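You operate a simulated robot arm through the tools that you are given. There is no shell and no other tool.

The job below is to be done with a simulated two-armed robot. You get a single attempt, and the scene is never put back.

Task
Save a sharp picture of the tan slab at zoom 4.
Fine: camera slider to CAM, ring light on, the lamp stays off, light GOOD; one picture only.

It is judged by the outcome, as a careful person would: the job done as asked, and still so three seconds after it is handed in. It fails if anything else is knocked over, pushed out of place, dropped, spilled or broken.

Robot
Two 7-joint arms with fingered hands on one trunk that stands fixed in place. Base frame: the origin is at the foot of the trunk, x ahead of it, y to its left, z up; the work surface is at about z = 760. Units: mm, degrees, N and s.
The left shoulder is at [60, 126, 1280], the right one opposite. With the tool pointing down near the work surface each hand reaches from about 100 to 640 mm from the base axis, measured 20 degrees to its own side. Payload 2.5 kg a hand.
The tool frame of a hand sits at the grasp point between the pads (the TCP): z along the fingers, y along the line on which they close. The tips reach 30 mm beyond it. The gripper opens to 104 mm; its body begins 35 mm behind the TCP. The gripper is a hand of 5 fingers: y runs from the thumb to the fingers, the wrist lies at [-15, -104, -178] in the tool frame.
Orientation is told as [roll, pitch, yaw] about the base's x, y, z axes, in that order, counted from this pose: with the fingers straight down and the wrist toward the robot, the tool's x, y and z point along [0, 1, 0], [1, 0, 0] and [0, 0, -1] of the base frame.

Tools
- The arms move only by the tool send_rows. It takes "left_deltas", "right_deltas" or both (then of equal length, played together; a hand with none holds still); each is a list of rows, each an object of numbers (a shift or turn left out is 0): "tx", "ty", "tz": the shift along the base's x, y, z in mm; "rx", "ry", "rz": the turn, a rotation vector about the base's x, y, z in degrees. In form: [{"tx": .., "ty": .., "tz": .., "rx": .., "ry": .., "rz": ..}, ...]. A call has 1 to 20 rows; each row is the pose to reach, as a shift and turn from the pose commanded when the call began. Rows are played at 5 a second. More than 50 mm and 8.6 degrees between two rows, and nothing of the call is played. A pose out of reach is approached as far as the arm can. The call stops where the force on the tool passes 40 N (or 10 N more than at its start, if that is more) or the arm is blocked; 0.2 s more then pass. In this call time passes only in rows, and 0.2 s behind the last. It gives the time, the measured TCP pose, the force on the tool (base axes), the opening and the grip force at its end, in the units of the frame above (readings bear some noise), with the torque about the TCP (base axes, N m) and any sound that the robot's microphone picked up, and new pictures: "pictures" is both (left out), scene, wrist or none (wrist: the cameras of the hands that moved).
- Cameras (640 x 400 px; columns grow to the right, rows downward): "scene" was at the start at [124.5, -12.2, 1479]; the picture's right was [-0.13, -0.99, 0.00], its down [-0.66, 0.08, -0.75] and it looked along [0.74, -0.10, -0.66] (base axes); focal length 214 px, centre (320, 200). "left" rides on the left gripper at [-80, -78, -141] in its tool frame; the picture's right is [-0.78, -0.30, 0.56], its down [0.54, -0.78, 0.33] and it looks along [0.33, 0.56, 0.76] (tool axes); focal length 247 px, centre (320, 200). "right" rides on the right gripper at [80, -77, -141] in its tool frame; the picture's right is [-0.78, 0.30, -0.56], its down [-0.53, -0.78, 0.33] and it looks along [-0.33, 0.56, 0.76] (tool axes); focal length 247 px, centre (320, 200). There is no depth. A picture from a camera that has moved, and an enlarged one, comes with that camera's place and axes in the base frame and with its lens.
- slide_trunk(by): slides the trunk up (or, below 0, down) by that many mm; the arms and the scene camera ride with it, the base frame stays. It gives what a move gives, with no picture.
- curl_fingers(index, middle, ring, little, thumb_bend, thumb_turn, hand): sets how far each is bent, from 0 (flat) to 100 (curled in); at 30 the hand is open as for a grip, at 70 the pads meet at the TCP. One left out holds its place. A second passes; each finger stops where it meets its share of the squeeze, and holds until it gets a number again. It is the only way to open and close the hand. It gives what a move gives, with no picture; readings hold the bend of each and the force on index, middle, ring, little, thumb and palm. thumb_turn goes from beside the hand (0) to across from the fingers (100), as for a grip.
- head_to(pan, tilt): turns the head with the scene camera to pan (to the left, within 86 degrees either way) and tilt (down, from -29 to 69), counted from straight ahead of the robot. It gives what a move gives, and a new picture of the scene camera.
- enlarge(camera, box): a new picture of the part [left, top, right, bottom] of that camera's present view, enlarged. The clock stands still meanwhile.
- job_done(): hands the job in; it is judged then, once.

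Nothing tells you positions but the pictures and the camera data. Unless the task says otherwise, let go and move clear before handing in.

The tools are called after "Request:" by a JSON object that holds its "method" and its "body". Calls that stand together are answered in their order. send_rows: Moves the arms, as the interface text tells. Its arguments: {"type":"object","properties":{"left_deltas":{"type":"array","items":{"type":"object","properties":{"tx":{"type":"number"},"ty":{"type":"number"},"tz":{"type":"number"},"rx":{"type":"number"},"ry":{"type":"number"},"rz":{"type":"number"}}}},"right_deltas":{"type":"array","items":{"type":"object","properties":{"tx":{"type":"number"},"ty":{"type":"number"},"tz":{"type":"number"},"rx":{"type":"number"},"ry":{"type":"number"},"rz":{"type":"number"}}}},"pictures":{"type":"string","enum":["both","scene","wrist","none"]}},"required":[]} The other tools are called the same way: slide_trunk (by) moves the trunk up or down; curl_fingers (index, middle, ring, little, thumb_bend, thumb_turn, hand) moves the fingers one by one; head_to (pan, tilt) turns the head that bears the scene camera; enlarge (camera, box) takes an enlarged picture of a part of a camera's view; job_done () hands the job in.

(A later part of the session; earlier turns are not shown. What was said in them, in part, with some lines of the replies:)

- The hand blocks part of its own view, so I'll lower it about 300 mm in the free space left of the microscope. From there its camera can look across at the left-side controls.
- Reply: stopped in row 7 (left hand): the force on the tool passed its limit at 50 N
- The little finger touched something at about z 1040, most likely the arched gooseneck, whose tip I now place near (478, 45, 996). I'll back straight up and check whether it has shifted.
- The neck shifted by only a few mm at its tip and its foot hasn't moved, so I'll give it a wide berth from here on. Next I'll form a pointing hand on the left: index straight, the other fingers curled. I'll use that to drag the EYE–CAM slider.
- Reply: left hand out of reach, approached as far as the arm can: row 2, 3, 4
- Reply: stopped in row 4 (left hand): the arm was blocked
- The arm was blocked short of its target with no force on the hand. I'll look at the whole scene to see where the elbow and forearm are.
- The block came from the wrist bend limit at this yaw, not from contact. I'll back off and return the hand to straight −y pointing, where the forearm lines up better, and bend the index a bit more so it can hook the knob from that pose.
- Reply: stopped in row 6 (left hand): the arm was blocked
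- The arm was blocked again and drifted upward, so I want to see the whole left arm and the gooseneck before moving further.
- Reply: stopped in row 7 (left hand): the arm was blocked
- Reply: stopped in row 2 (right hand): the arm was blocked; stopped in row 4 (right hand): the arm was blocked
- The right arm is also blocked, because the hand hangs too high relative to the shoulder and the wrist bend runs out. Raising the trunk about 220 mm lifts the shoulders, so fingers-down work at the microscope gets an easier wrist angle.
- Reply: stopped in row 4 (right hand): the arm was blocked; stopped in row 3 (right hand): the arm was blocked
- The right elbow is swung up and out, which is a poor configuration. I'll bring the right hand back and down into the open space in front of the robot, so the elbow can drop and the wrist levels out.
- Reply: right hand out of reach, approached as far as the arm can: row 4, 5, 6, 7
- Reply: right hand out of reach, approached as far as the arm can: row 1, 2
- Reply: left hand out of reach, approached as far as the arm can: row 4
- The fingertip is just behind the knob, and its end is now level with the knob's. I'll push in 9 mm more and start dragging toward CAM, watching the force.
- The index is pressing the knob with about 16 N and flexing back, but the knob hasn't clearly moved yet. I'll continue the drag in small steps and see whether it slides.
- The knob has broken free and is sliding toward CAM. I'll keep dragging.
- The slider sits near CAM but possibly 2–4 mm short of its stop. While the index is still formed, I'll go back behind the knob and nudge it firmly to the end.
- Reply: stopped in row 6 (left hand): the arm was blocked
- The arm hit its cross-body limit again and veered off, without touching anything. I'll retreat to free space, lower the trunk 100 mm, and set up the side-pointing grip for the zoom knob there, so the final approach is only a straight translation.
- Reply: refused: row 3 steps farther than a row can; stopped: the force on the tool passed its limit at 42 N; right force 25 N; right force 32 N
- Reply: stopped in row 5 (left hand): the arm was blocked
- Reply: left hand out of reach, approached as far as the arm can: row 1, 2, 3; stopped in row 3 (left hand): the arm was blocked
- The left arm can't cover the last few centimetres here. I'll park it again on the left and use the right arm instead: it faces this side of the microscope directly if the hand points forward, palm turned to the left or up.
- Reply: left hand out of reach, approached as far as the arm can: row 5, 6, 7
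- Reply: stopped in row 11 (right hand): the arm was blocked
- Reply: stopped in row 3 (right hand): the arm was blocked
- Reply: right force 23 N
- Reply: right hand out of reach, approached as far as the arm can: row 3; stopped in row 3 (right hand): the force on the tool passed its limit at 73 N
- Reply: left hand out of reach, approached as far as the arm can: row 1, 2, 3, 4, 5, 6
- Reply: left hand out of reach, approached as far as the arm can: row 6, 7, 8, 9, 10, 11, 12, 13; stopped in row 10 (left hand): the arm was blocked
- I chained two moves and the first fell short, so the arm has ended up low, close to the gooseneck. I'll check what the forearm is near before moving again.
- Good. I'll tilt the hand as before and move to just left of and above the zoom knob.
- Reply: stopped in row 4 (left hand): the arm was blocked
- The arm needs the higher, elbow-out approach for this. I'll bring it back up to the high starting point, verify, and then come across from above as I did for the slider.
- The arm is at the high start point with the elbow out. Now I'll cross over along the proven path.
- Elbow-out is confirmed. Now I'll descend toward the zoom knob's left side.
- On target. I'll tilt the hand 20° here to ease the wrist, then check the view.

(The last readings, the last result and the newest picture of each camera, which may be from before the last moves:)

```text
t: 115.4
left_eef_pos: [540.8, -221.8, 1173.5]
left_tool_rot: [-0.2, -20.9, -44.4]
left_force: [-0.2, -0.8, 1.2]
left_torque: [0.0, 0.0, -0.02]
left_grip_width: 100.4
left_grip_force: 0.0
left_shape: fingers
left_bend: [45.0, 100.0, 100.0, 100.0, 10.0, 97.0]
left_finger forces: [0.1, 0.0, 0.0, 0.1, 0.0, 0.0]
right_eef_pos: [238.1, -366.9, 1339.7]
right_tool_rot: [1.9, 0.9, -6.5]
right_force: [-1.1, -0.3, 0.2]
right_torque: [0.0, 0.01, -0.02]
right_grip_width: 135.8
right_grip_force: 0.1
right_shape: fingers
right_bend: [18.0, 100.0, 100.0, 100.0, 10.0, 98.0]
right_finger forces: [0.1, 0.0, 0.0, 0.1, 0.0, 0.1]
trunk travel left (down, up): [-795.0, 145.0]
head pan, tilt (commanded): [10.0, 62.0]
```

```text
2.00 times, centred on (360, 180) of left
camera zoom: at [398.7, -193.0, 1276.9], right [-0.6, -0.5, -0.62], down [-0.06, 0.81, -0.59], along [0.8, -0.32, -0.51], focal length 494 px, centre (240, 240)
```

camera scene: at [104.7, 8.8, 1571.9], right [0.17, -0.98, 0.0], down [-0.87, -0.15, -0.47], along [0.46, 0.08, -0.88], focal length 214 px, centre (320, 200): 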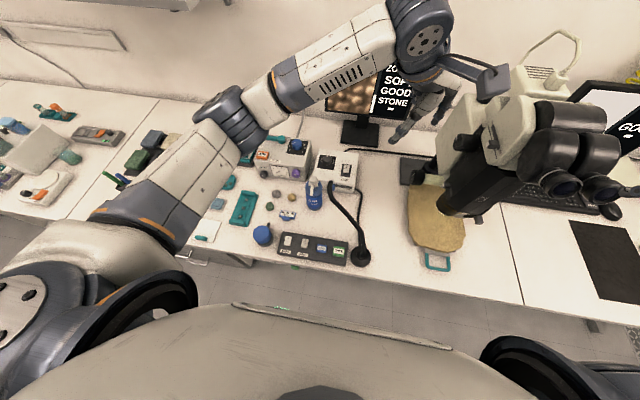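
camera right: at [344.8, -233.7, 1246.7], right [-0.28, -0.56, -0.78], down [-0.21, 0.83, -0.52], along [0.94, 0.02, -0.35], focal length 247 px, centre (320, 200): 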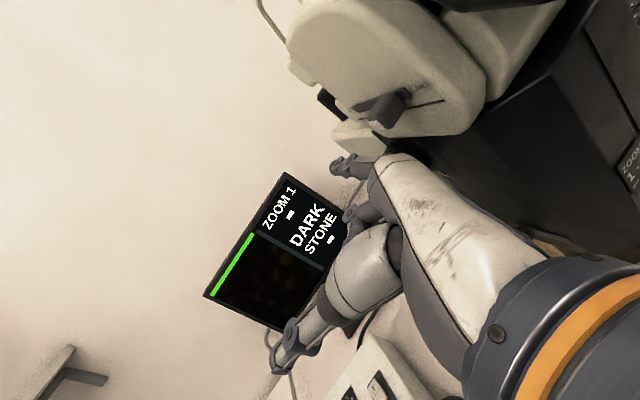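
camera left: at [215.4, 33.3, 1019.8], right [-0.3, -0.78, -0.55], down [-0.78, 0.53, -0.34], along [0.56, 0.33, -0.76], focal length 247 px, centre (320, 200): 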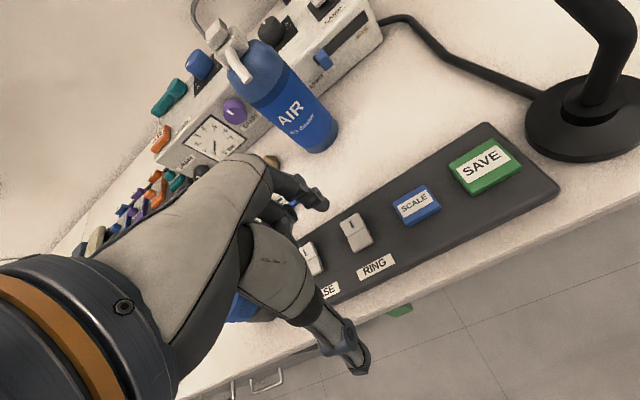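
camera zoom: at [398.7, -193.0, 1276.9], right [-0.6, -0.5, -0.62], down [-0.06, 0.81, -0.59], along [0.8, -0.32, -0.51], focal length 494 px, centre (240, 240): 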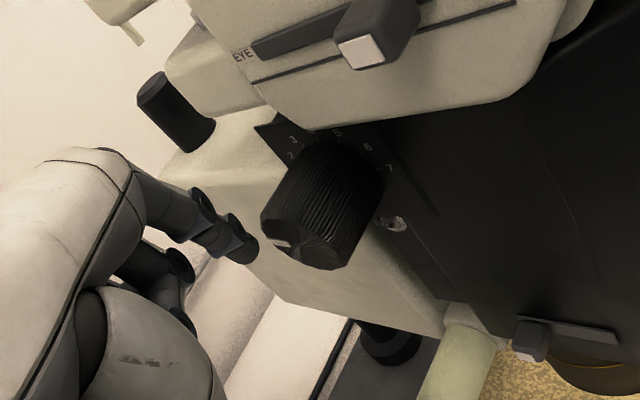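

The arm tracks exactly now. I'll move the fingertip in over the top of the knob, still about 15 mm above it.

Request:
{"method": "send_rows", "body": {"left_deltas": [{"tx": 4, "ty": -13, "tz": -4}, {"tx": 8, "ty": -26, "tz": -8}, {"tx": 10, "ty": -38, "tz": -12}], "pictures": "none"}}

Request:
{"method": "enlarge", "body": {"camera": "left", "box": [240, 100, 440, 260]}}

Request:
{"method": "head_to", "body": {"pan": -25, "tilt": 40}}

Request:
{"method": "enlarge", "body": {"camera": "scene", "box": [260, 140, 400, 240]}}

```text
t: 116.2
left_eef_pos: [556.1, -249.7, 1156.7]
left_tool_rot: [0.3, -20.3, -43.8]
left_force: [4.0, 27.1, 2.9]
left_torque: [0.34, -0.11, 0.62]
left_grip_width: 79.0
left_grip_force: 13.5
left_shape: fingers
left_bend: [61.0, 100.0, 100.0, 100.0, 10.0, 97.0]
left_finger forces: [26.9, 0.0, 0.1, 0.0, 0.1, 0.0]
right_eef_pos: [241.3, -362.2, 1341.9]
right_tool_rot: [1.8, 1.0, -6.6]
right_force: [0.3, -0.4, 0.1]
right_torque: [0.01, 0.0, 0.01]
right_grip_width: 135.2
right_grip_force: 0.0
right_shape: fingers
right_bend: [18.0, 100.0, 100.0, 100.0, 10.0, 98.0]
right_finger forces: [0.0, 0.0, 0.0, 0.0, 0.0, 0.1]
trunk travel left (down, up): [-795.0, 145.0]
head pan, tilt (commanded): [10.0, 62.0]
```

```text
2.50 times, centred on (340, 180) of left
camera zoom: at [413.7, -223.6, 1260.5], right [-0.6, -0.5, -0.63], down [-0.07, 0.81, -0.58], along [0.8, -0.3, -0.52], focal length 617 px, centre (270, 250)
```

zoom: 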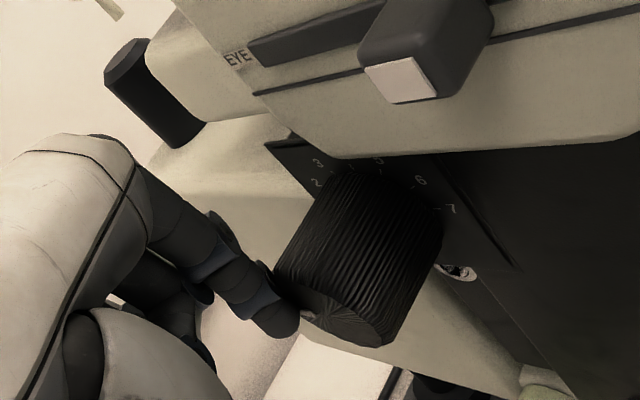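

```text
t: 117.2
left_eef_pos: [556.4, -251.0, 1158.3]
left_tool_rot: [0.1, -20.5, -43.7]
left_force: [3.7, 26.9, 2.5]
left_torque: [0.34, -0.15, 0.7]
left_grip_width: 78.2
left_grip_force: 13.6
left_shape: fingers
left_bend: [62.0, 100.0, 100.0, 100.0, 10.0, 97.0]
left_finger forces: [27.3, 0.0, 0.0, 0.0, 0.0, 0.0]
right_eef_pos: [238.6, -363.3, 1340.4]
right_tool_rot: [1.7, 0.9, -6.5]
right_force: [0.7, -0.2, 0.0]
right_torque: [0.0, 0.02, 0.01]
right_grip_width: 135.5
right_grip_force: 0.0
right_shape: fingers
right_bend: [18.0, 100.0, 100.0, 100.0, 10.0, 98.0]
right_finger forces: [0.0, 0.1, 0.1, 0.0, 0.0, 0.1]
trunk travel left (down, up): [-795.0, 145.0]
head pan, tilt (commanded): [-25.0, 40.0]
camera scene: at [118.8, -32.3, 1600.9], right [-0.42, -0.91, 0.0], down [-0.58, 0.27, -0.77], along [0.69, -0.33, -0.64], focal length 214 px, centre (320, 200)
```

scene: 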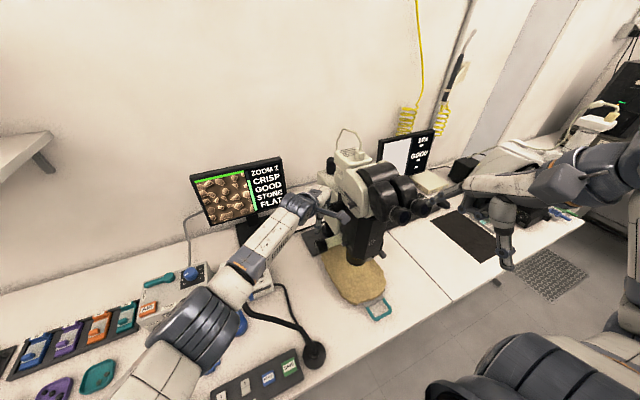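

```text
4.00 times, centred on (330, 190) of scene
camera zoom: at [118.8, -32.3, 1600.9], right [-0.42, -0.91, 0.0], down [-0.58, 0.27, -0.77], along [0.69, -0.33, -0.64], focal length 858 px, centre (280, 240)
```

zoom: 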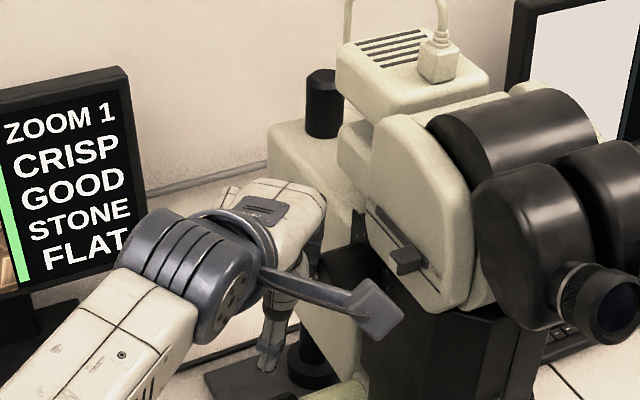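

Interesting: the monitor now reads "ZOOM 1 / CRISP / GOOD / STONE / FLAT", and my fingertip is pressing on the knob's end face. Before doing more I'll look at the monitor and the knob pointer closely.

Request:
{"method": "enlarge", "body": {"camera": "scene", "box": [180, 150, 300, 235]}}

Request:
{"method": "enlarge", "body": {"camera": "left", "box": [320, 130, 440, 250]}}

```text
4.71 times, centred on (240, 192) of scene
camera zoom: at [118.8, -32.3, 1600.9], right [-0.42, -0.91, 0.0], down [-0.58, 0.27, -0.77], along [0.69, -0.33, -0.64], focal length 1009 px, centre (696, 235)
```

zoom: 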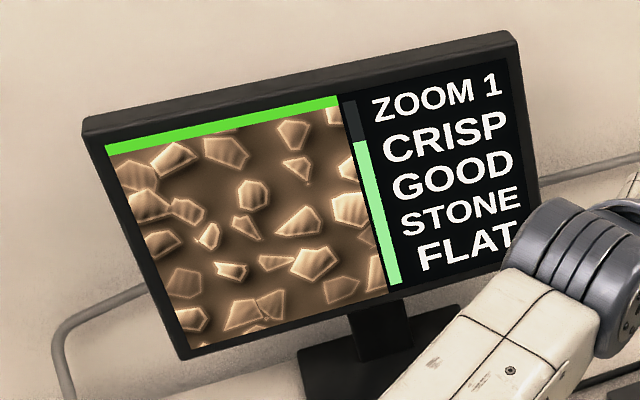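

```text
3.33 times, centred on (380, 190) of left
camera zoom: at [412.9, -223.7, 1261.5], right [-0.6, -0.5, -0.63], down [-0.07, 0.81, -0.58], along [0.8, -0.3, -0.52], focal length 823 px, centre (120, 233)
```

zoom: 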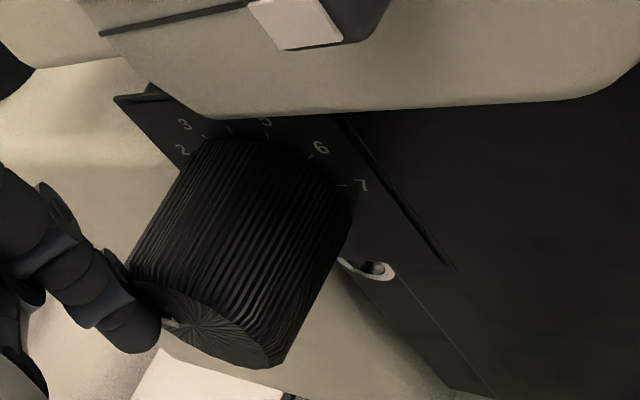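

The pointer hasn't moved and zoom is still 1, yet focus improved to CRISP. I'll back the finger off a little and see whether that stays.

Request:
{"method": "send_rows", "body": {"left_deltas": [{"ty": 10}, {"ty": 22, "tz": 4}], "pictures": "none"}}

Request:
{"method": "enlarge", "body": {"camera": "scene", "box": [180, 150, 300, 235]}}

Request:
{"method": "enlarge", "body": {"camera": "left", "box": [280, 100, 460, 280]}}

```text
t: 117.8
left_eef_pos: [550.6, -239.9, 1166.8]
left_tool_rot: [-0.3, -20.9, -44.4]
left_force: [-1.3, 5.3, -1.4]
left_torque: [0.17, 0.07, 0.08]
left_grip_width: 90.1
left_grip_force: 2.8
left_shape: fingers
left_bend: [53.0, 100.0, 100.0, 100.0, 10.0, 97.0]
left_finger forces: [5.3, 0.0, 0.1, 0.0, 0.1, 0.0]
right_eef_pos: [239.2, -364.4, 1339.0]
right_tool_rot: [1.9, 0.9, -6.4]
right_force: [-0.2, -1.1, 0.2]
right_torque: [0.03, -0.01, 0.04]
right_grip_width: 135.4
right_grip_force: 0.1
right_shape: fingers
right_bend: [18.0, 100.0, 100.0, 100.0, 10.0, 98.0]
right_finger forces: [0.0, 0.0, 0.1, 0.0, 0.1, 0.0]
trunk travel left (down, up): [-795.0, 145.0]
head pan, tilt (commanded): [-25.0, 40.0]
```

```text
4.71 times, centred on (240, 192) of scene
camera zoom: at [118.2, -36.4, 1600.9], right [-0.42, -0.91, 0.0], down [-0.58, 0.27, -0.77], along [0.69, -0.32, -0.64], focal length 1009 px, centre (696, 235)
```

zoom: 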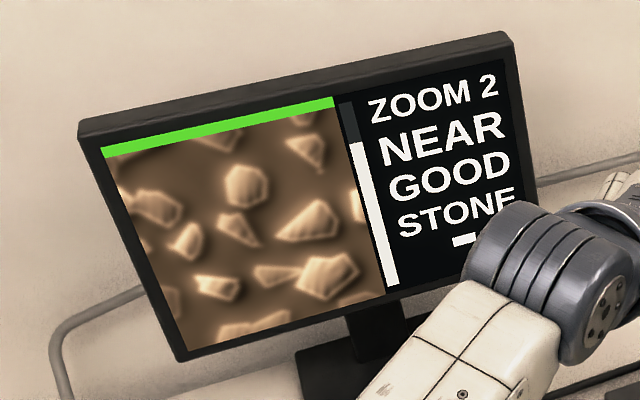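

```text
2.22 times, centred on (370, 190) of left
camera zoom: at [407.4, -209.6, 1269.6], right [-0.6, -0.5, -0.62], down [-0.06, 0.8, -0.59], along [0.8, -0.32, -0.52], focal length 549 px, centre (209, 222)
```

zoom: 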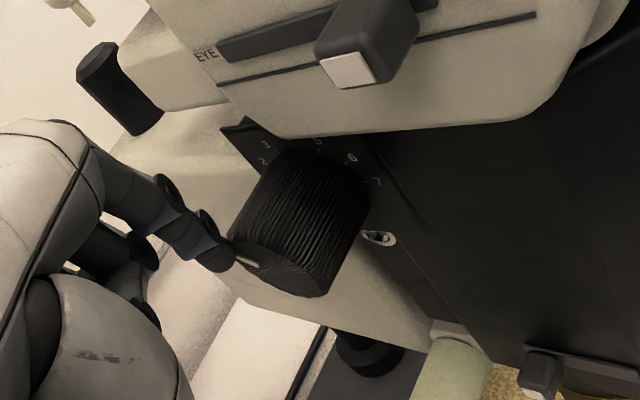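

The knob turned: the monitor now reads "ZOOM 2 / NEAR". The fingertip's friction on the knob's rear-upper rim drives it in the right direction, so I'll continue with a small press and a slow drag over the top toward the robot.

Request:
{"method": "send_rows", "body": {"left_deltas": [{"tx": -2, "ty": -5, "tz": 1}, {"tx": -6, "ty": -7, "tz": 1}, {"tx": -10, "ty": -7, "tz": 0}, {"tx": -14, "ty": -7, "tz": -1}], "pictures": "none"}}

Request:
{"method": "enlarge", "body": {"camera": "scene", "box": [180, 150, 300, 235]}}

Request:
{"method": "enlarge", "body": {"camera": "left", "box": [280, 100, 460, 280]}}

```text
t: 118.8
left_eef_pos: [537.0, -244.6, 1164.0]
left_tool_rot: [-0.3, -20.8, -44.3]
left_force: [0.4, 13.5, 3.0]
left_torque: [0.12, -0.09, 0.41]
left_grip_width: 87.7
left_grip_force: 6.9
left_shape: fingers
left_bend: [54.0, 100.0, 100.0, 100.0, 10.0, 97.0]
left_finger forces: [13.9, 0.0, 0.0, 0.0, 0.0, 0.1]
right_eef_pos: [239.1, -364.0, 1340.0]
right_tool_rot: [1.9, 0.9, -6.5]
right_force: [0.1, 0.6, -0.3]
right_torque: [0.04, 0.03, 0.02]
right_grip_width: 135.3
right_grip_force: 0.0
right_shape: fingers
right_bend: [18.0, 100.0, 100.0, 100.0, 10.0, 98.0]
right_finger forces: [0.0, 0.0, 0.0, 0.0, 0.1, 0.0]
trunk travel left (down, up): [-795.0, 145.0]
head pan, tilt (commanded): [-25.0, 40.0]
```

```text
4.71 times, centred on (240, 192) of scene
camera zoom: at [118.1, -34.7, 1601.0], right [-0.42, -0.91, 0.0], down [-0.58, 0.27, -0.77], along [0.69, -0.33, -0.64], focal length 1009 px, centre (696, 235)
```

zoom: 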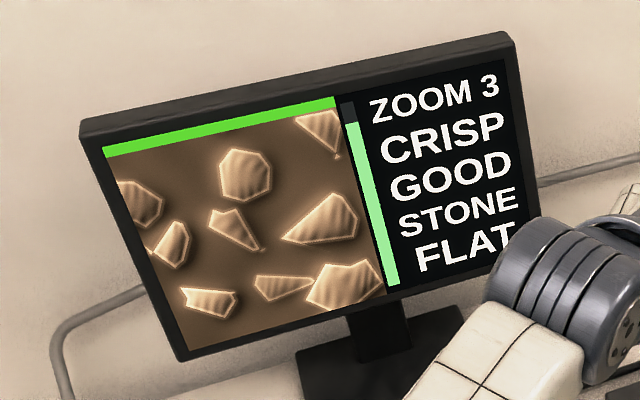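

```text
2.22 times, centred on (370, 190) of left
camera zoom: at [394.7, -214.1, 1267.8], right [-0.6, -0.5, -0.62], down [-0.06, 0.81, -0.59], along [0.8, -0.31, -0.52], focal length 549 px, centre (209, 222)
```

zoom: 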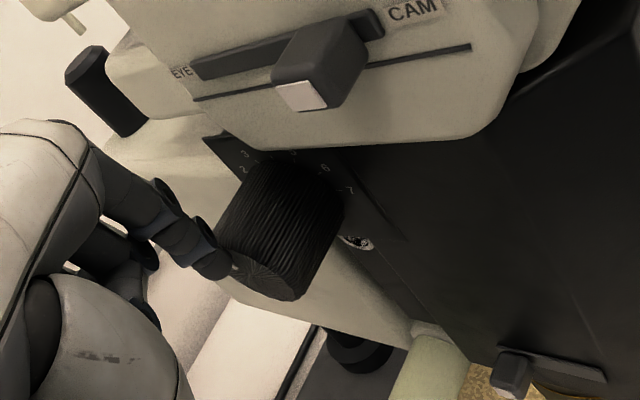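

Now "ZOOM 3 / CRISP / GOOD". One more unit to go: I'll continue the drag with smaller steps.

Request:
{"method": "send_rows", "body": {"left_deltas": [{"tx": -3, "ty": -1, "tz": -1}, {"tx": -6, "ty": -1, "tz": -2}, {"tx": -9, "ty": -1, "tz": -3}], "pictures": "none"}}

Request:
{"method": "enlarge", "body": {"camera": "scene", "box": [180, 150, 300, 235]}}

Request:
{"method": "enlarge", "body": {"camera": "left", "box": [280, 100, 460, 280]}}

```text
t: 119.6
left_eef_pos: [527.4, -243.2, 1162.9]
left_tool_rot: [-0.2, -20.7, -44.3]
left_force: [1.2, 12.7, 0.7]
left_torque: [0.23, -0.01, 0.35]
left_grip_width: 86.0
left_grip_force: 6.4
left_shape: fingers
left_bend: [56.0, 100.0, 100.0, 100.0, 10.0, 97.0]
left_finger forces: [13.2, 0.0, 0.0, 0.1, 0.1, 0.0]
right_eef_pos: [240.4, -364.8, 1339.1]
right_tool_rot: [1.8, 0.9, -6.6]
right_force: [0.1, -0.3, 0.1]
right_torque: [0.03, -0.01, -0.01]
right_grip_width: 135.6
right_grip_force: 0.1
right_shape: fingers
right_bend: [18.0, 100.0, 100.0, 100.0, 10.0, 98.0]
right_finger forces: [0.1, 0.0, 0.1, 0.1, 0.1, 0.0]
trunk travel left (down, up): [-795.0, 145.0]
head pan, tilt (commanded): [-25.0, 40.0]
```

```text
4.71 times, centred on (240, 192) of scene
camera zoom: at [118.4, -35.0, 1600.9], right [-0.42, -0.91, 0.0], down [-0.58, 0.27, -0.77], along [0.69, -0.32, -0.64], focal length 1009 px, centre (696, 235)
```

zoom: 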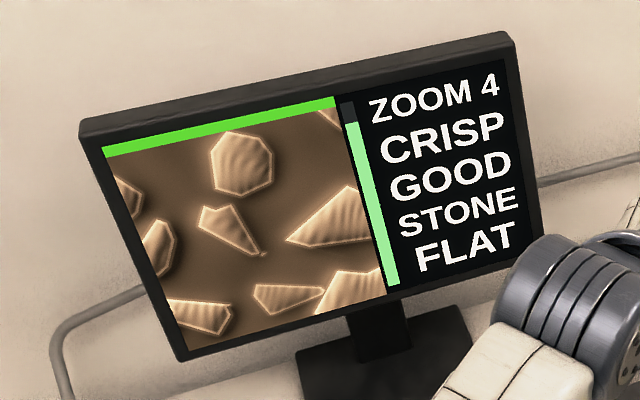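

```text
2.22 times, centred on (370, 190) of left
camera zoom: at [385.4, -214.8, 1264.6], right [-0.6, -0.5, -0.62], down [-0.06, 0.81, -0.59], along [0.8, -0.31, -0.52], focal length 549 px, centre (209, 222)
```

zoom: 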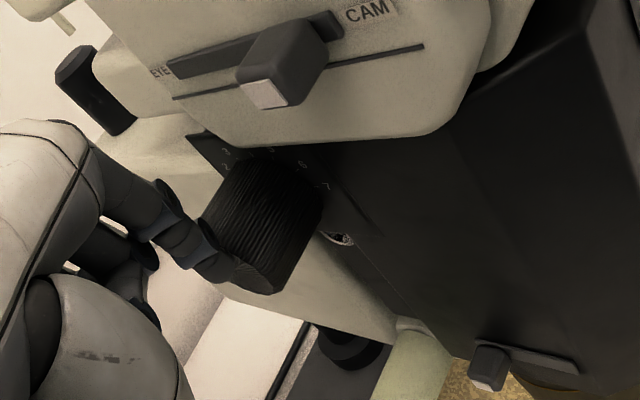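

All fields match now: "ZOOM 4 / CRISP / GOOD / STONE / FLAT". To release without turning the knob back, I'll first relax the fingertip by setting its bend to where it already is, then withdraw.

Request:
{"method": "curl_fingers", "body": {"hand": "left", "index": 58}}

Request:
{"method": "enlarge", "body": {"camera": "scene", "box": [180, 150, 300, 235]}}

```text
t: 120.6
left_eef_pos: [526.7, -246.3, 1160.7]
left_tool_rot: [-0.2, -20.7, -44.4]
left_force: [-2.2, 0.9, 2.0]
left_torque: [-0.07, 0.04, -0.05]
left_grip_width: 82.0
left_grip_force: 1.5
left_shape: fingers
left_bend: [59.0, 100.0, 100.0, 100.0, 10.0, 97.0]
left_finger forces: [3.0, 0.0, 0.1, 0.0, 0.1, 0.0]
right_eef_pos: [238.5, -366.2, 1338.9]
right_tool_rot: [1.9, 0.9, -6.6]
right_force: [-0.1, 0.6, 0.6]
right_torque: [0.04, 0.02, 0.01]
right_grip_width: 135.5
right_grip_force: 0.0
right_shape: fingers
right_bend: [18.0, 100.0, 100.0, 100.0, 10.0, 98.0]
right_finger forces: [0.0, 0.1, 0.0, 0.0, 0.1, 0.1]
trunk travel left (down, up): [-795.0, 145.0]
head pan, tilt (commanded): [-25.0, 40.0]
```

```text
4.71 times, centred on (240, 192) of scene
camera zoom: at [117.5, -37.1, 1601.0], right [-0.42, -0.91, 0.0], down [-0.58, 0.27, -0.77], along [0.69, -0.32, -0.64], focal length 1009 px, centre (696, 235)
```

zoom: 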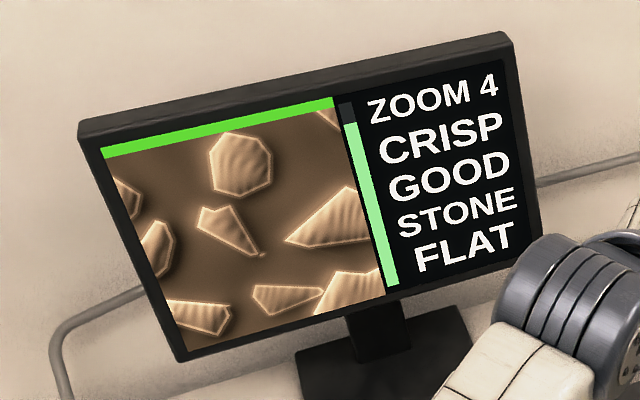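

Still ZOOM 4 and CRISP with almost no contact force. I'll withdraw the finger straight away from the knob.

Request:
{"method": "send_rows", "body": {"left_deltas": [{"ty": 5}, {"ty": 14}, {"ty": 28, "tz": 3}], "pictures": "none"}}

Request:
{"method": "enlarge", "body": {"camera": "scene", "box": [180, 150, 300, 235]}}

Request:
{"method": "enlarge", "body": {"camera": "left", "box": [300, 100, 480, 280]}}

```text
t: 121.4
left_eef_pos: [527.8, -218.0, 1164.1]
left_tool_rot: [-0.3, -20.8, -44.3]
left_force: [0.6, 0.0, -0.4]
left_torque: [0.01, 0.02, -0.01]
left_grip_width: 84.2
left_grip_force: 0.1
left_shape: fingers
left_bend: [57.0, 100.0, 100.0, 100.0, 10.0, 97.0]
left_finger forces: [0.1, 0.0, 0.0, 0.0, 0.0, 0.0]
right_eef_pos: [239.7, -365.1, 1338.9]
right_tool_rot: [1.9, 1.0, -6.5]
right_force: [-0.4, -0.2, 0.5]
right_torque: [-0.02, -0.03, -0.03]
right_grip_width: 135.6
right_grip_force: 0.0
right_shape: fingers
right_bend: [18.0, 100.0, 100.0, 100.0, 10.0, 98.0]
right_finger forces: [0.1, 0.0, 0.1, 0.0, 0.0, 0.1]
trunk travel left (down, up): [-795.0, 145.0]
head pan, tilt (commanded): [-25.0, 40.0]
```

```text
4.71 times, centred on (240, 192) of scene
camera zoom: at [118.2, -37.1, 1600.9], right [-0.42, -0.91, 0.0], down [-0.58, 0.27, -0.77], along [0.69, -0.32, -0.64], focal length 1009 px, centre (696, 235)
```

zoom: 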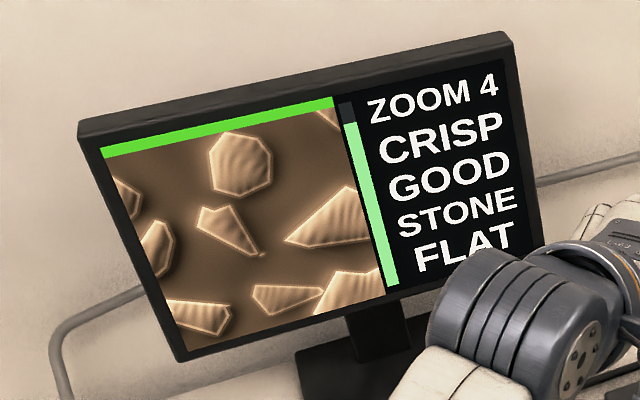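

```text
2.22 times, centred on (390, 190) of left
camera zoom: at [384.6, -189.5, 1267.7], right [-0.6, -0.5, -0.62], down [-0.06, 0.81, -0.59], along [0.8, -0.31, -0.52], focal length 549 px, centre (164, 222)
```

zoom: 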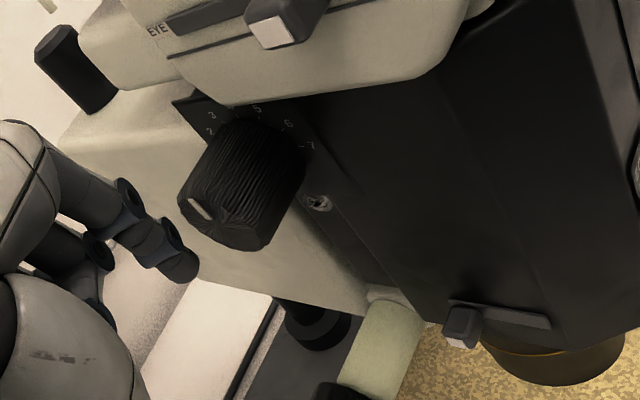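

The knob is free, the pointer is at 4, and the monitor holds "ZOOM 4 / CRISP / GOOD". I'll bring the left arm back to its high start point before going to the SAVE button.

Request:
{"method": "send_rows", "body": {"left_deltas": [{"tx": -6, "ty": 25, "tz": 15, "rx": 0.5, "ry": 1, "rz": 3}, {"tx": -20, "ty": 55, "tz": 32, "rx": 1.2, "ry": 3, "rz": 7}, {"tx": -36, "ty": 86, "tz": 50, "rx": 2, "ry": 5, "rz": 11}, {"tx": -53, "ty": 118, "tz": 68, "rx": 2.7, "ry": 6.8, "rz": 14.7}, {"tx": -70, "ty": 150, "tz": 87, "rx": 3.5, "ry": 8.5, "rz": 18.5}, {"tx": -88, "ty": 182, "tz": 106, "rx": 4.2, "ry": 10.2, "rz": 22.2}, {"tx": -106, "ty": 214, "tz": 126, "rx": 5, "ry": 12, "rz": 26}, {"tx": -124, "ty": 246, "tz": 146, "rx": 5.7, "ry": 13.7, "rz": 29.7}, {"tx": -143, "ty": 278, "tz": 166, "rx": 6.4, "ry": 15.3, "rz": 33.4}, {"tx": -162, "ty": 310, "tz": 188, "rx": 7, "ry": 17, "rz": 37}, {"tx": -182, "ty": 343, "tz": 209, "rx": 7.7, "ry": 18.5, "rz": 40.5}, {"tx": -202, "ty": 376, "tz": 230, "rx": 8.3, "ry": 20, "rz": 44}], "pictures": "scene"}}

```text
t: 124.0
left_eef_pos: [324.3, 157.3, 1395.1]
left_tool_rot: [-0.2, 0.4, 0.2]
left_force: [-0.5, 0.5, -0.4]
left_torque: [0.0, 0.0, 0.02]
left_grip_width: 84.4
left_grip_force: 0.1
left_shape: fingers
left_bend: [57.0, 100.0, 100.0, 100.0, 10.0, 97.0]
left_finger forces: [0.0, 0.0, 0.1, 0.0, 0.1, 0.0]
right_eef_pos: [238.2, -364.9, 1339.4]
right_tool_rot: [1.9, 0.9, -6.5]
right_force: [-0.9, 0.0, -0.2]
right_torque: [-0.07, -0.02, 0.01]
right_grip_width: 135.4
right_grip_force: 0.1
right_shape: fingers
right_bend: [18.0, 100.0, 100.0, 100.0, 10.0, 98.0]
right_finger forces: [0.1, 0.0, 0.0, 0.0, 0.0, 0.0]
trunk travel left (down, up): [-795.0, 145.0]
head pan, tilt (commanded): [-25.0, 40.0]
camera scene: at [117.1, -36.7, 1601.0], right [-0.42, -0.91, 0.0], down [-0.58, 0.27, -0.77], along [0.69, -0.32, -0.64], focal length 214 px, centre (320, 200)
```

scene: 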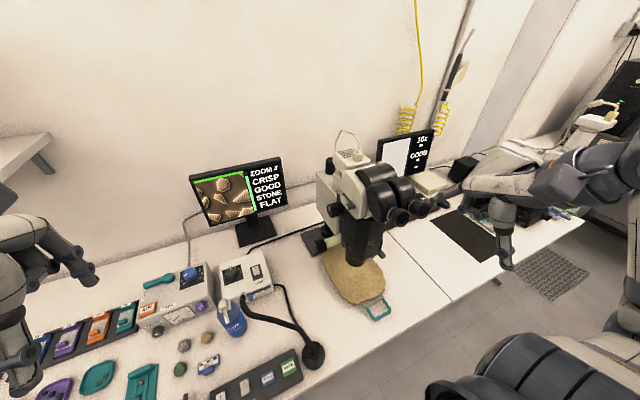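

Everything on the monitor holds. I'll set the index for pressing and descend along the earlier path to a hover above the panel (over RING), then move sideways to SAVE.

Request:
{"method": "curl_fingers", "body": {"hand": "left", "index": 45}}

Request:
{"method": "send_rows", "body": {"left_deltas": [{"tx": -2, "ty": -10, "tz": -42}, {"tx": -4, "ty": -20, "tz": -84}, {"tx": -7, "ty": -28, "tz": -126}, {"tx": -10, "ty": -34, "tz": -168}, {"tx": -14, "ty": -38, "tz": -212}, {"tx": -18, "ty": -41, "tz": -256}, {"tx": -22, "ty": -43, "tz": -300}, {"tx": -26, "ty": -44, "tz": -344}, {"tx": -29, "ty": -45, "tz": -388}, {"tx": -32, "ty": -45, "tz": -432}, {"tx": -32, "ty": -45, "tz": -475}, {"tx": -32, "ty": -45, "tz": -505}], "pictures": "both"}}

```text
t: 125.0
left_eef_pos: [325.6, 155.8, 1396.4]
left_tool_rot: [0.0, 0.4, 0.1]
left_force: [-0.2, 0.5, -0.3]
left_torque: [0.01, 0.04, 0.01]
left_grip_width: 99.9
left_grip_force: 0.1
left_shape: fingers
left_bend: [45.0, 100.0, 100.0, 100.0, 10.0, 97.0]
left_finger forces: [0.0, 0.0, 0.1, 0.1, 0.0, 0.0]
right_eef_pos: [238.0, -367.0, 1338.6]
right_tool_rot: [1.8, 0.9, -6.5]
right_force: [0.4, -0.4, -0.4]
right_torque: [0.01, 0.02, 0.02]
right_grip_width: 135.8
right_grip_force: 0.0
right_shape: fingers
right_bend: [18.0, 100.0, 100.0, 100.0, 10.0, 98.0]
right_finger forces: [0.1, 0.0, 0.0, 0.0, 0.1, 0.0]
trunk travel left (down, up): [-795.0, 145.0]
head pan, tilt (commanded): [-25.0, 40.0]
```

```text
t: 127.6
left_eef_pos: [294.2, 111.6, 889.1]
left_tool_rot: [0.2, 0.3, 0.1]
left_force: [-0.4, -0.4, 0.0]
left_torque: [-0.02, 0.0, 0.01]
left_grip_width: 99.9
left_grip_force: 0.1
left_shape: fingers
left_bend: [45.0, 100.0, 100.0, 100.0, 10.0, 97.0]
left_finger forces: [0.0, 0.0, 0.1, 0.1, 0.0, 0.0]
left hand out of reach, approached as far as the arm can: row 2, 3, 4, 5, 6, 7
right_eef_pos: [240.2, -366.3, 1338.9]
right_tool_rot: [1.9, 0.8, -6.5]
right_force: [0.1, -0.3, -0.6]
right_torque: [0.03, -0.01, 0.05]
right_grip_width: 135.4
right_grip_force: 0.0
right_shape: fingers
right_bend: [18.0, 100.0, 100.0, 100.0, 10.0, 98.0]
right_finger forces: [0.0, 0.1, 0.0, 0.0, 0.0, 0.1]
trunk travel left (down, up): [-795.0, 145.0]
head pan, tilt (commanded): [-25.0, 40.0]
camera scene: at [118.1, -37.5, 1601.0], right [-0.42, -0.91, 0.0], down [-0.58, 0.27, -0.77], along [0.69, -0.32, -0.64], focal length 214 px, centre (320, 200)
camera left: at [219.0, 32.2, 1029.2], right [-0.3, -0.78, -0.56], down [-0.78, 0.53, -0.33], along [0.55, 0.34, -0.76], focal length 247 px, centre (320, 200)
```

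scene: 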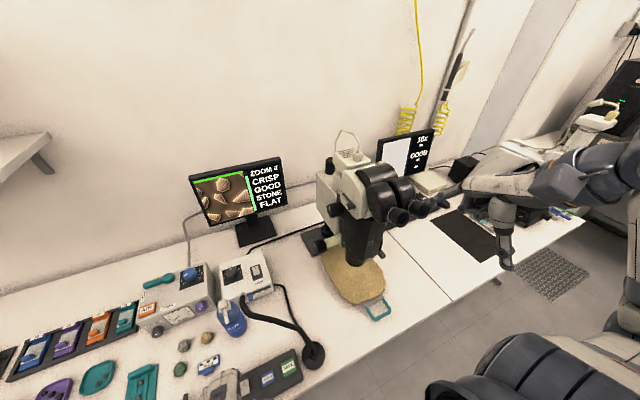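
left: 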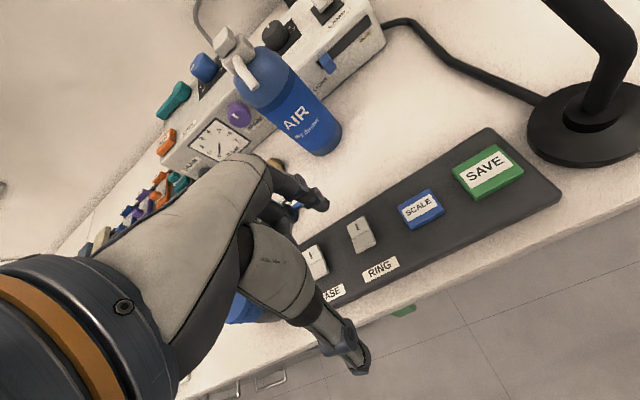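

I'm hovering over the panel. SAVE is at about (313, −23). I'll move sideways above it, staying well clear of the gooseneck.

Request:
{"method": "send_rows", "body": {"left_deltas": [{"tx": -6, "ty": -32}, {"tx": -12, "ty": -64}, {"tx": -17, "ty": -97}, {"tx": -21, "ty": -129}], "pictures": "both"}}

Request:
{"method": "enlarge", "body": {"camera": "left", "box": [260, 140, 460, 300]}}

```text
t: 128.6
left_eef_pos: [273.9, -16.0, 888.6]
left_tool_rot: [0.1, 0.4, 0.2]
left_force: [-0.3, 0.1, 0.1]
left_torque: [0.02, -0.01, 0.0]
left_grip_width: 99.7
left_grip_force: 0.2
left_shape: fingers
left_bend: [45.0, 100.0, 100.0, 100.0, 10.0, 97.0]
left_finger forces: [0.0, 0.1, 0.0, 0.0, 0.1, 0.0]
right_eef_pos: [238.8, -366.6, 1338.7]
right_tool_rot: [2.0, 0.9, -6.5]
right_force: [-0.3, 0.0, -0.2]
right_torque: [0.01, 0.03, -0.01]
right_grip_width: 135.7
right_grip_force: 0.0
right_shape: fingers
right_bend: [18.0, 100.0, 100.0, 100.0, 10.0, 98.0]
right_finger forces: [0.0, 0.1, 0.0, 0.0, 0.0, 0.0]
trunk travel left (down, up): [-795.0, 145.0]
head pan, tilt (commanded): [-25.0, 40.0]
camera scene: at [118.1, -38.0, 1600.9], right [-0.42, -0.91, 0.0], down [-0.58, 0.27, -0.77], along [0.69, -0.32, -0.64], focal length 214 px, centre (320, 200)
camera left: at [197.6, -96.6, 1028.0], right [-0.3, -0.78, -0.56], down [-0.78, 0.53, -0.33], along [0.55, 0.34, -0.76], focal length 247 px, centre (320, 200)
```

scene: 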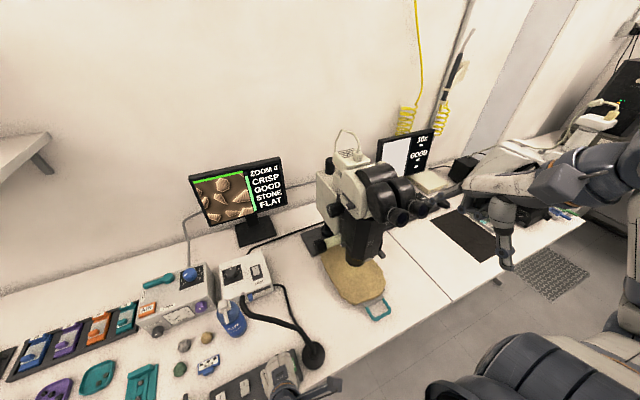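
left: 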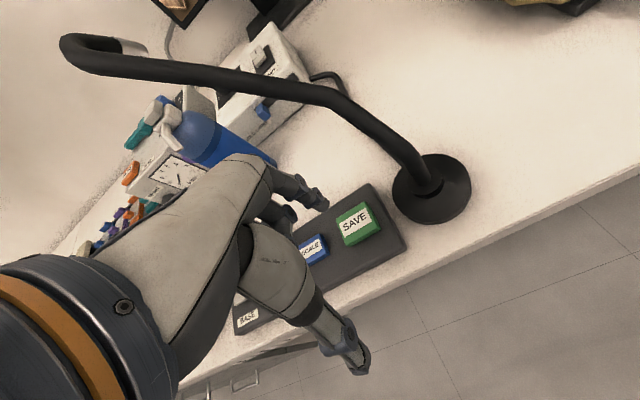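

```text
2.50 times, centred on (360, 220) of left
camera zoom: at [197.6, -96.6, 1028.0], right [-0.3, -0.78, -0.56], down [-0.78, 0.53, -0.33], along [0.55, 0.34, -0.76], focal length 617 px, centre (220, 150)
```

zoom: 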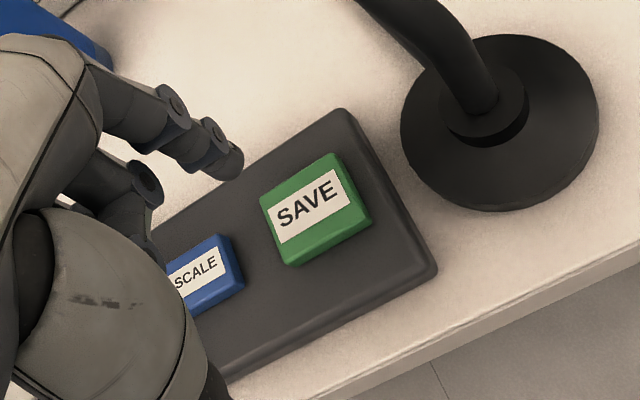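

The fingertip is just above SAVE and the monitor still shows ZOOM 4, CRISP, GOOD. I'll press straight down in small steps, once.

Request:
{"method": "send_rows", "body": {"left_deltas": [{"tx": -2, "ty": -4, "tz": -25}, {"tx": -2, "ty": -4, "tz": -42}, {"tx": -2, "ty": -4, "tz": -48}, {"tx": -2, "ty": -4, "tz": -52}], "pictures": "none"}}

Request:
{"method": "enlarge", "body": {"camera": "scene", "box": [180, 150, 300, 235]}}

Request:
{"method": "enlarge", "body": {"camera": "left", "box": [260, 140, 460, 300]}}

```text
t: 129.6
left_eef_pos: [271.2, -18.8, 836.8]
left_tool_rot: [0.0, 0.4, 0.2]
left_force: [0.0, -0.1, 0.0]
left_torque: [0.01, -0.02, 0.03]
left_grip_width: 100.2
left_grip_force: 0.1
left_shape: fingers
left_bend: [45.0, 100.0, 100.0, 100.0, 10.0, 97.0]
left_finger forces: [0.1, 0.0, 0.0, 0.0, 0.0, 0.0]
right_eef_pos: [239.2, -365.9, 1339.2]
right_tool_rot: [2.0, 1.0, -6.5]
right_force: [0.4, -0.8, 0.0]
right_torque: [0.04, -0.04, 0.01]
right_grip_width: 135.5
right_grip_force: 0.0
right_shape: fingers
right_bend: [18.0, 100.0, 100.0, 100.0, 10.0, 98.0]
right_finger forces: [0.0, 0.0, 0.1, 0.1, 0.1, 0.0]
trunk travel left (down, up): [-795.0, 145.0]
head pan, tilt (commanded): [-25.0, 40.0]
```

```text
4.71 times, centred on (240, 192) of scene
camera zoom: at [118.2, -37.4, 1600.9], right [-0.42, -0.91, 0.0], down [-0.58, 0.27, -0.77], along [0.69, -0.32, -0.64], focal length 1009 px, centre (696, 235)
```

zoom: 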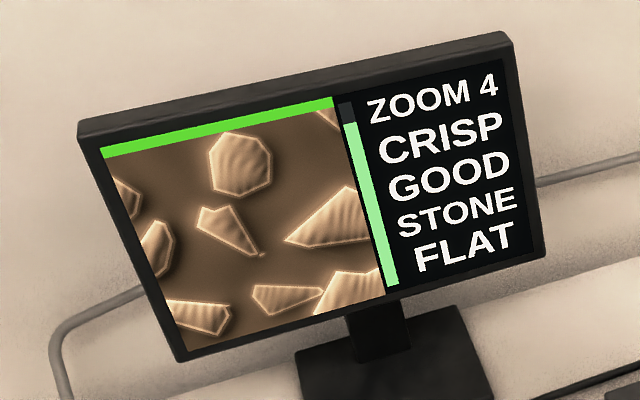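

```text
2.50 times, centred on (360, 220) of left
camera zoom: at [195.3, -100.1, 977.5], right [-0.3, -0.78, -0.55], down [-0.78, 0.53, -0.33], along [0.55, 0.34, -0.77], focal length 617 px, centre (220, 150)
```

zoom: 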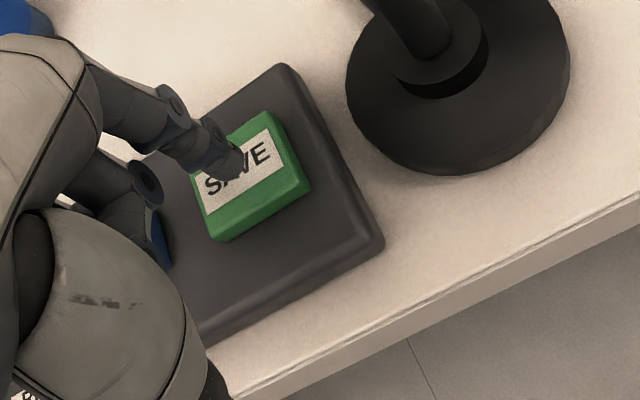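

The finger is right over SAVE but not touching yet. A few millimetres more.

Request:
{"method": "send_rows", "body": {"left_deltas": [{"tz": -4}, {"tz": -8}, {"tz": -11}, {"tz": -14}], "pictures": "none"}}

Request:
{"method": "enlarge", "body": {"camera": "scene", "box": [180, 150, 300, 235]}}

Request:
{"method": "enlarge", "body": {"camera": "left", "box": [260, 140, 460, 300]}}

```text
t: 130.6
left_eef_pos: [268.0, 2.8, 815.9]
left_tool_rot: [2.3, 0.1, -0.7]
left_force: [-3.3, -5.1, 16.8]
left_torque: [-0.35, -0.71, -0.23]
left_grip_width: 102.1
left_grip_force: 9.0
left_shape: fingers
left_bend: [43.0, 100.0, 100.0, 100.0, 10.0, 97.0]
left_finger forces: [17.9, 0.0, 0.1, 0.1, 0.0, 0.0]
right_eef_pos: [238.7, -365.9, 1340.3]
right_tool_rot: [2.0, 0.8, -6.5]
right_force: [-0.6, 0.6, -0.1]
right_torque: [0.02, 0.01, 0.03]
right_grip_width: 135.4
right_grip_force: 0.0
right_shape: fingers
right_bend: [18.0, 100.0, 100.0, 100.0, 10.0, 98.0]
right_finger forces: [0.0, 0.0, 0.0, 0.1, 0.0, 0.0]
trunk travel left (down, up): [-795.0, 145.0]
head pan, tilt (commanded): [-25.0, 40.0]
heard: click
```

```text
4.71 times, centred on (240, 192) of scene
camera zoom: at [116.5, -37.9, 1601.4], right [-0.42, -0.91, 0.0], down [-0.58, 0.27, -0.77], along [0.7, -0.32, -0.64], focal length 1009 px, centre (696, 235)
```

zoom: 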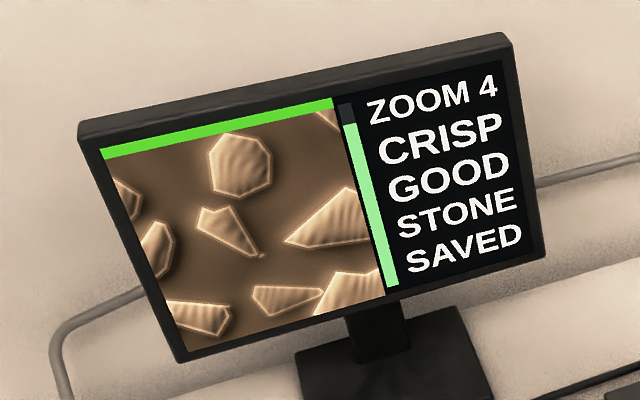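

```text
2.50 times, centred on (360, 220) of left
camera zoom: at [190.1, -82.9, 953.1], right [-0.31, -0.75, -0.59], down [-0.77, 0.56, -0.31], along [0.56, 0.36, -0.75], focal length 617 px, centre (220, 150)
```

zoom: 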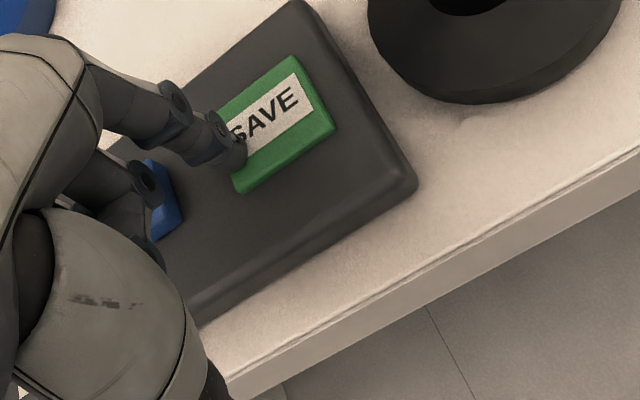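

A click was heard and the monitor reads "SAVED". I'll lift the finger straight off so nothing gets pressed twice.

Request:
{"method": "send_rows", "body": {"left_deltas": [{"tx": -3, "ty": 22, "tz": 18}, {"tx": -3, "ty": 24, "tz": 50}, {"tx": -2, "ty": 28, "tz": 90}, {"tx": 0, "ty": 34, "tz": 130}], "pictures": "both"}}

Request:
{"method": "enlarge", "body": {"camera": "scene", "box": [180, 150, 300, 235]}}

```text
t: 131.8
left_eef_pos: [274.8, 51.5, 940.5]
left_tool_rot: [6.2, -0.7, -2.8]
left_force: [0.0, 0.0, -0.5]
left_torque: [0.0, 0.01, -0.01]
left_grip_width: 100.1
left_grip_force: 0.0
left_shape: fingers
left_bend: [45.0, 100.0, 100.0, 100.0, 10.0, 98.0]
left_finger forces: [0.1, 0.0, 0.0, 0.1, 0.0, 0.1]
right_eef_pos: [238.8, -366.5, 1338.8]
right_tool_rot: [2.0, 0.9, -6.5]
right_force: [0.1, -0.2, 0.7]
right_torque: [-0.01, 0.02, 0.05]
right_grip_width: 135.8
right_grip_force: 0.0
right_shape: fingers
right_bend: [18.0, 100.0, 100.0, 100.0, 10.0, 98.0]
right_finger forces: [0.2, 0.0, 0.0, 0.0, 0.0, 0.0]
trunk travel left (down, up): [-795.0, 145.0]
head pan, tilt (commanded): [-25.0, 40.0]
stopped in row 4 (left hand): the arm was blocked; the commanded pose is now the measured one
camera scene: at [118.4, -37.4, 1600.9], right [-0.42, -0.91, 0.0], down [-0.58, 0.27, -0.77], along [0.69, -0.32, -0.64], focal length 214 px, centre (320, 200)
camera left: at [191.6, -39.1, 1069.8], right [-0.32, -0.7, -0.64], down [-0.74, 0.6, -0.28], along [0.59, 0.39, -0.71], focal length 247 px, centre (320, 200)
```

scene: 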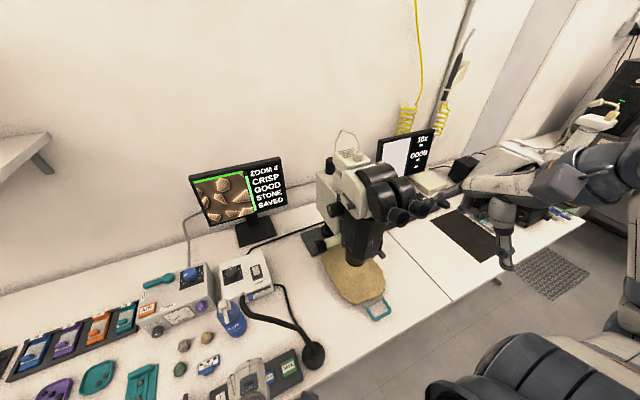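
left: 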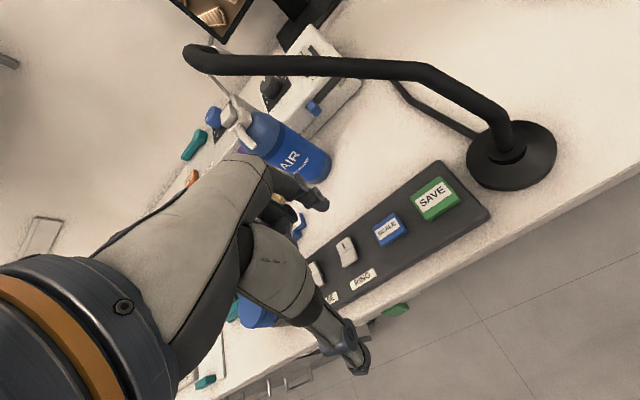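

```text
4.71 times, centred on (240, 192) of scene
camera zoom: at [118.4, -37.4, 1600.9], right [-0.42, -0.91, 0.0], down [-0.58, 0.27, -0.77], along [0.69, -0.32, -0.64], focal length 1009 px, centre (696, 235)
```

zoom: 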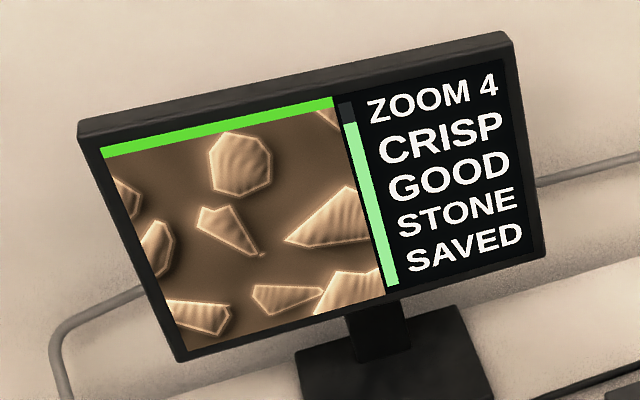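

The picture is saved once, and the panel hasn't moved. I'll move the left hand up and left, clear of the panel, and take a last look around.

Request:
{"method": "send_rows", "body": {"left_deltas": [{"tx": 4, "ty": 20, "tz": 20}, {"tx": 8, "ty": 40, "tz": 45}, {"tx": 12, "ty": 60, "tz": 75}], "pictures": "scene"}}

Request:
{"method": "head_to", "body": {"pan": -7.4, "tilt": 48}}

Request:
{"method": "enlarge", "body": {"camera": "scene", "box": [200, 100, 440, 320]}}

```text
t: 132.7
left_eef_pos: [257.9, 110.5, 963.9]
left_tool_rot: [8.5, 7.9, -3.9]
left_force: [-1.1, 0.3, 0.2]
left_torque: [0.01, 0.01, -0.01]
left_grip_width: 100.3
left_grip_force: 0.1
left_shape: fingers
left_bend: [45.0, 100.0, 100.0, 100.0, 10.0, 98.0]
left_finger forces: [0.0, 0.0, 0.0, 0.0, 0.0, 0.0]
right_eef_pos: [239.2, -366.1, 1339.5]
right_tool_rot: [1.9, 1.0, -6.4]
right_force: [-0.8, -0.4, 0.1]
right_torque: [-0.02, 0.01, 0.03]
right_grip_width: 135.3
right_grip_force: 0.0
right_shape: fingers
right_bend: [18.0, 100.0, 100.0, 100.0, 10.0, 98.0]
right_finger forces: [0.0, 0.0, 0.1, 0.0, 0.0, 0.1]
trunk travel left (down, up): [-795.0, 145.0]
head pan, tilt (commanded): [-25.0, 40.0]
stopped in row 3 (left hand): the arm was blocked; the commanded pose is now the measured one
camera scene: at [118.2, -37.5, 1600.9], right [-0.42, -0.91, 0.0], down [-0.58, 0.27, -0.77], along [0.69, -0.32, -0.64], focal length 214 px, centre (320, 200)
```

scene: 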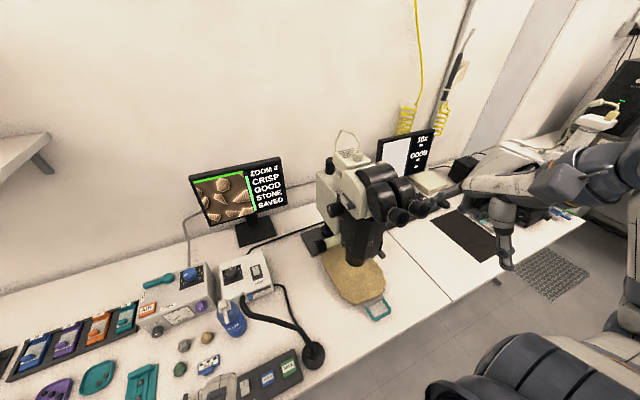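

```text
t: 133.5
left_eef_pos: [258.0, 110.4, 964.4]
left_tool_rot: [8.6, 7.7, -4.1]
left_force: [-0.3, 1.0, 0.3]
left_torque: [0.0, -0.02, -0.02]
left_grip_width: 100.5
left_grip_force: 0.1
left_shape: fingers
left_bend: [45.0, 100.0, 100.0, 100.0, 10.0, 98.0]
left_finger forces: [0.0, 0.0, 0.0, 0.1, 0.0, 0.0]
right_eef_pos: [238.4, -365.8, 1338.8]
right_tool_rot: [1.9, 0.9, -6.5]
right_force: [-0.6, -0.1, -0.2]
right_torque: [0.01, -0.01, 0.0]
right_grip_width: 135.4
right_grip_force: 0.1
right_shape: fingers
right_bend: [18.0, 100.0, 100.0, 100.0, 10.0, 98.0]
right_finger forces: [0.1, 0.1, 0.0, 0.0, 0.0, 0.0]
trunk travel left (down, up): [-795.0, 145.0]
head pan, tilt (commanded): [-7.4, 48.0]
camera scene: at [119.3, -11.7, 1589.5], right [-0.13, -0.99, 0.0], down [-0.74, 0.1, -0.67], along [0.66, -0.09, -0.74], focal length 214 px, centre (320, 200)
```

scene: 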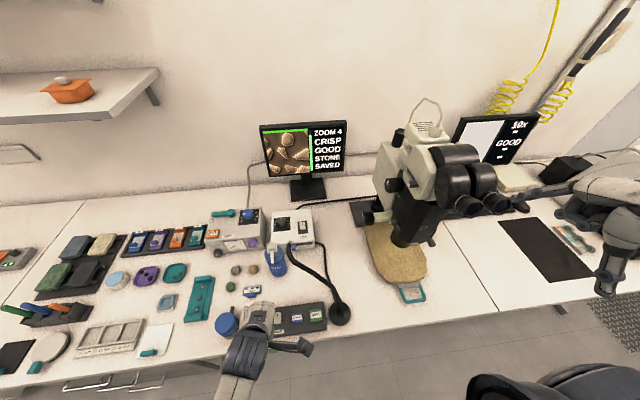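

```text
1.82 times, centred on (320, 210) of scene
camera zoom: at [119.3, -11.7, 1589.5], right [-0.13, -0.99, 0.0], down [-0.74, 0.1, -0.67], along [0.66, -0.09, -0.74], focal length 390 px, centre (320, 182)
```

zoom: 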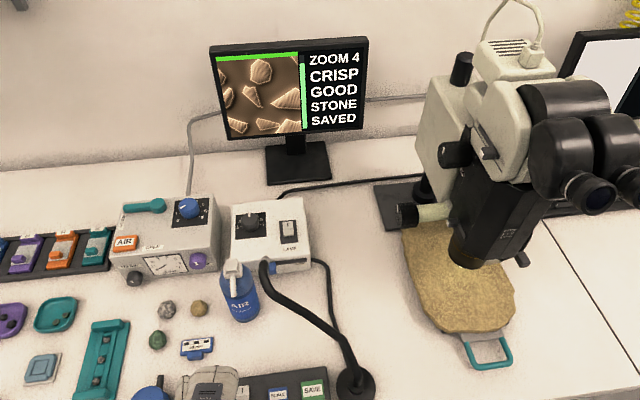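

The monitor reads "ZOOM 4 / CRISP / GOOD / STONE / SAVED". The slider is at CAM, the ring light is on and the lamp was never touched. One picture was saved, both hands are clear, and everything on the bench stands where it was apart from the gooseneck's tip, a few mm off from my earlier touch. Handing the job in.

Request:
{"method": "job_done", "body": {}}

```text
The job is handed in.
```

One sharp picture of the tan slab is saved at zoom 4. The monitor showed "ZOOM 4 / CRISP / GOOD / STONE / SAVED" after a single press of SAVE.

- **Settings:** the camera slider is at CAM, the ring light is on, and I did not touch the lamp. I took "the tan slab" to be the one already under the microscope, not the paler one in the rack.
- **Focus:** I never turned the focus knob. The image went from SOFT to CRISP while my finger was working the zoom knob. It was still CRISP with the hand away, when I saved, and at my last look.
- **Unplanned contacts:**
    - My left little finger hit the gooseneck lamp at about 50 N. Its tip moved a few mm and I did not put it back; its foot did not move.
    - The right hand pressed an eyepiece at about 42 N.
    - The right hand also hit the end of the zoom knob at about 73 N.

I saw no damage, and nothing else looked out of place in the final views.
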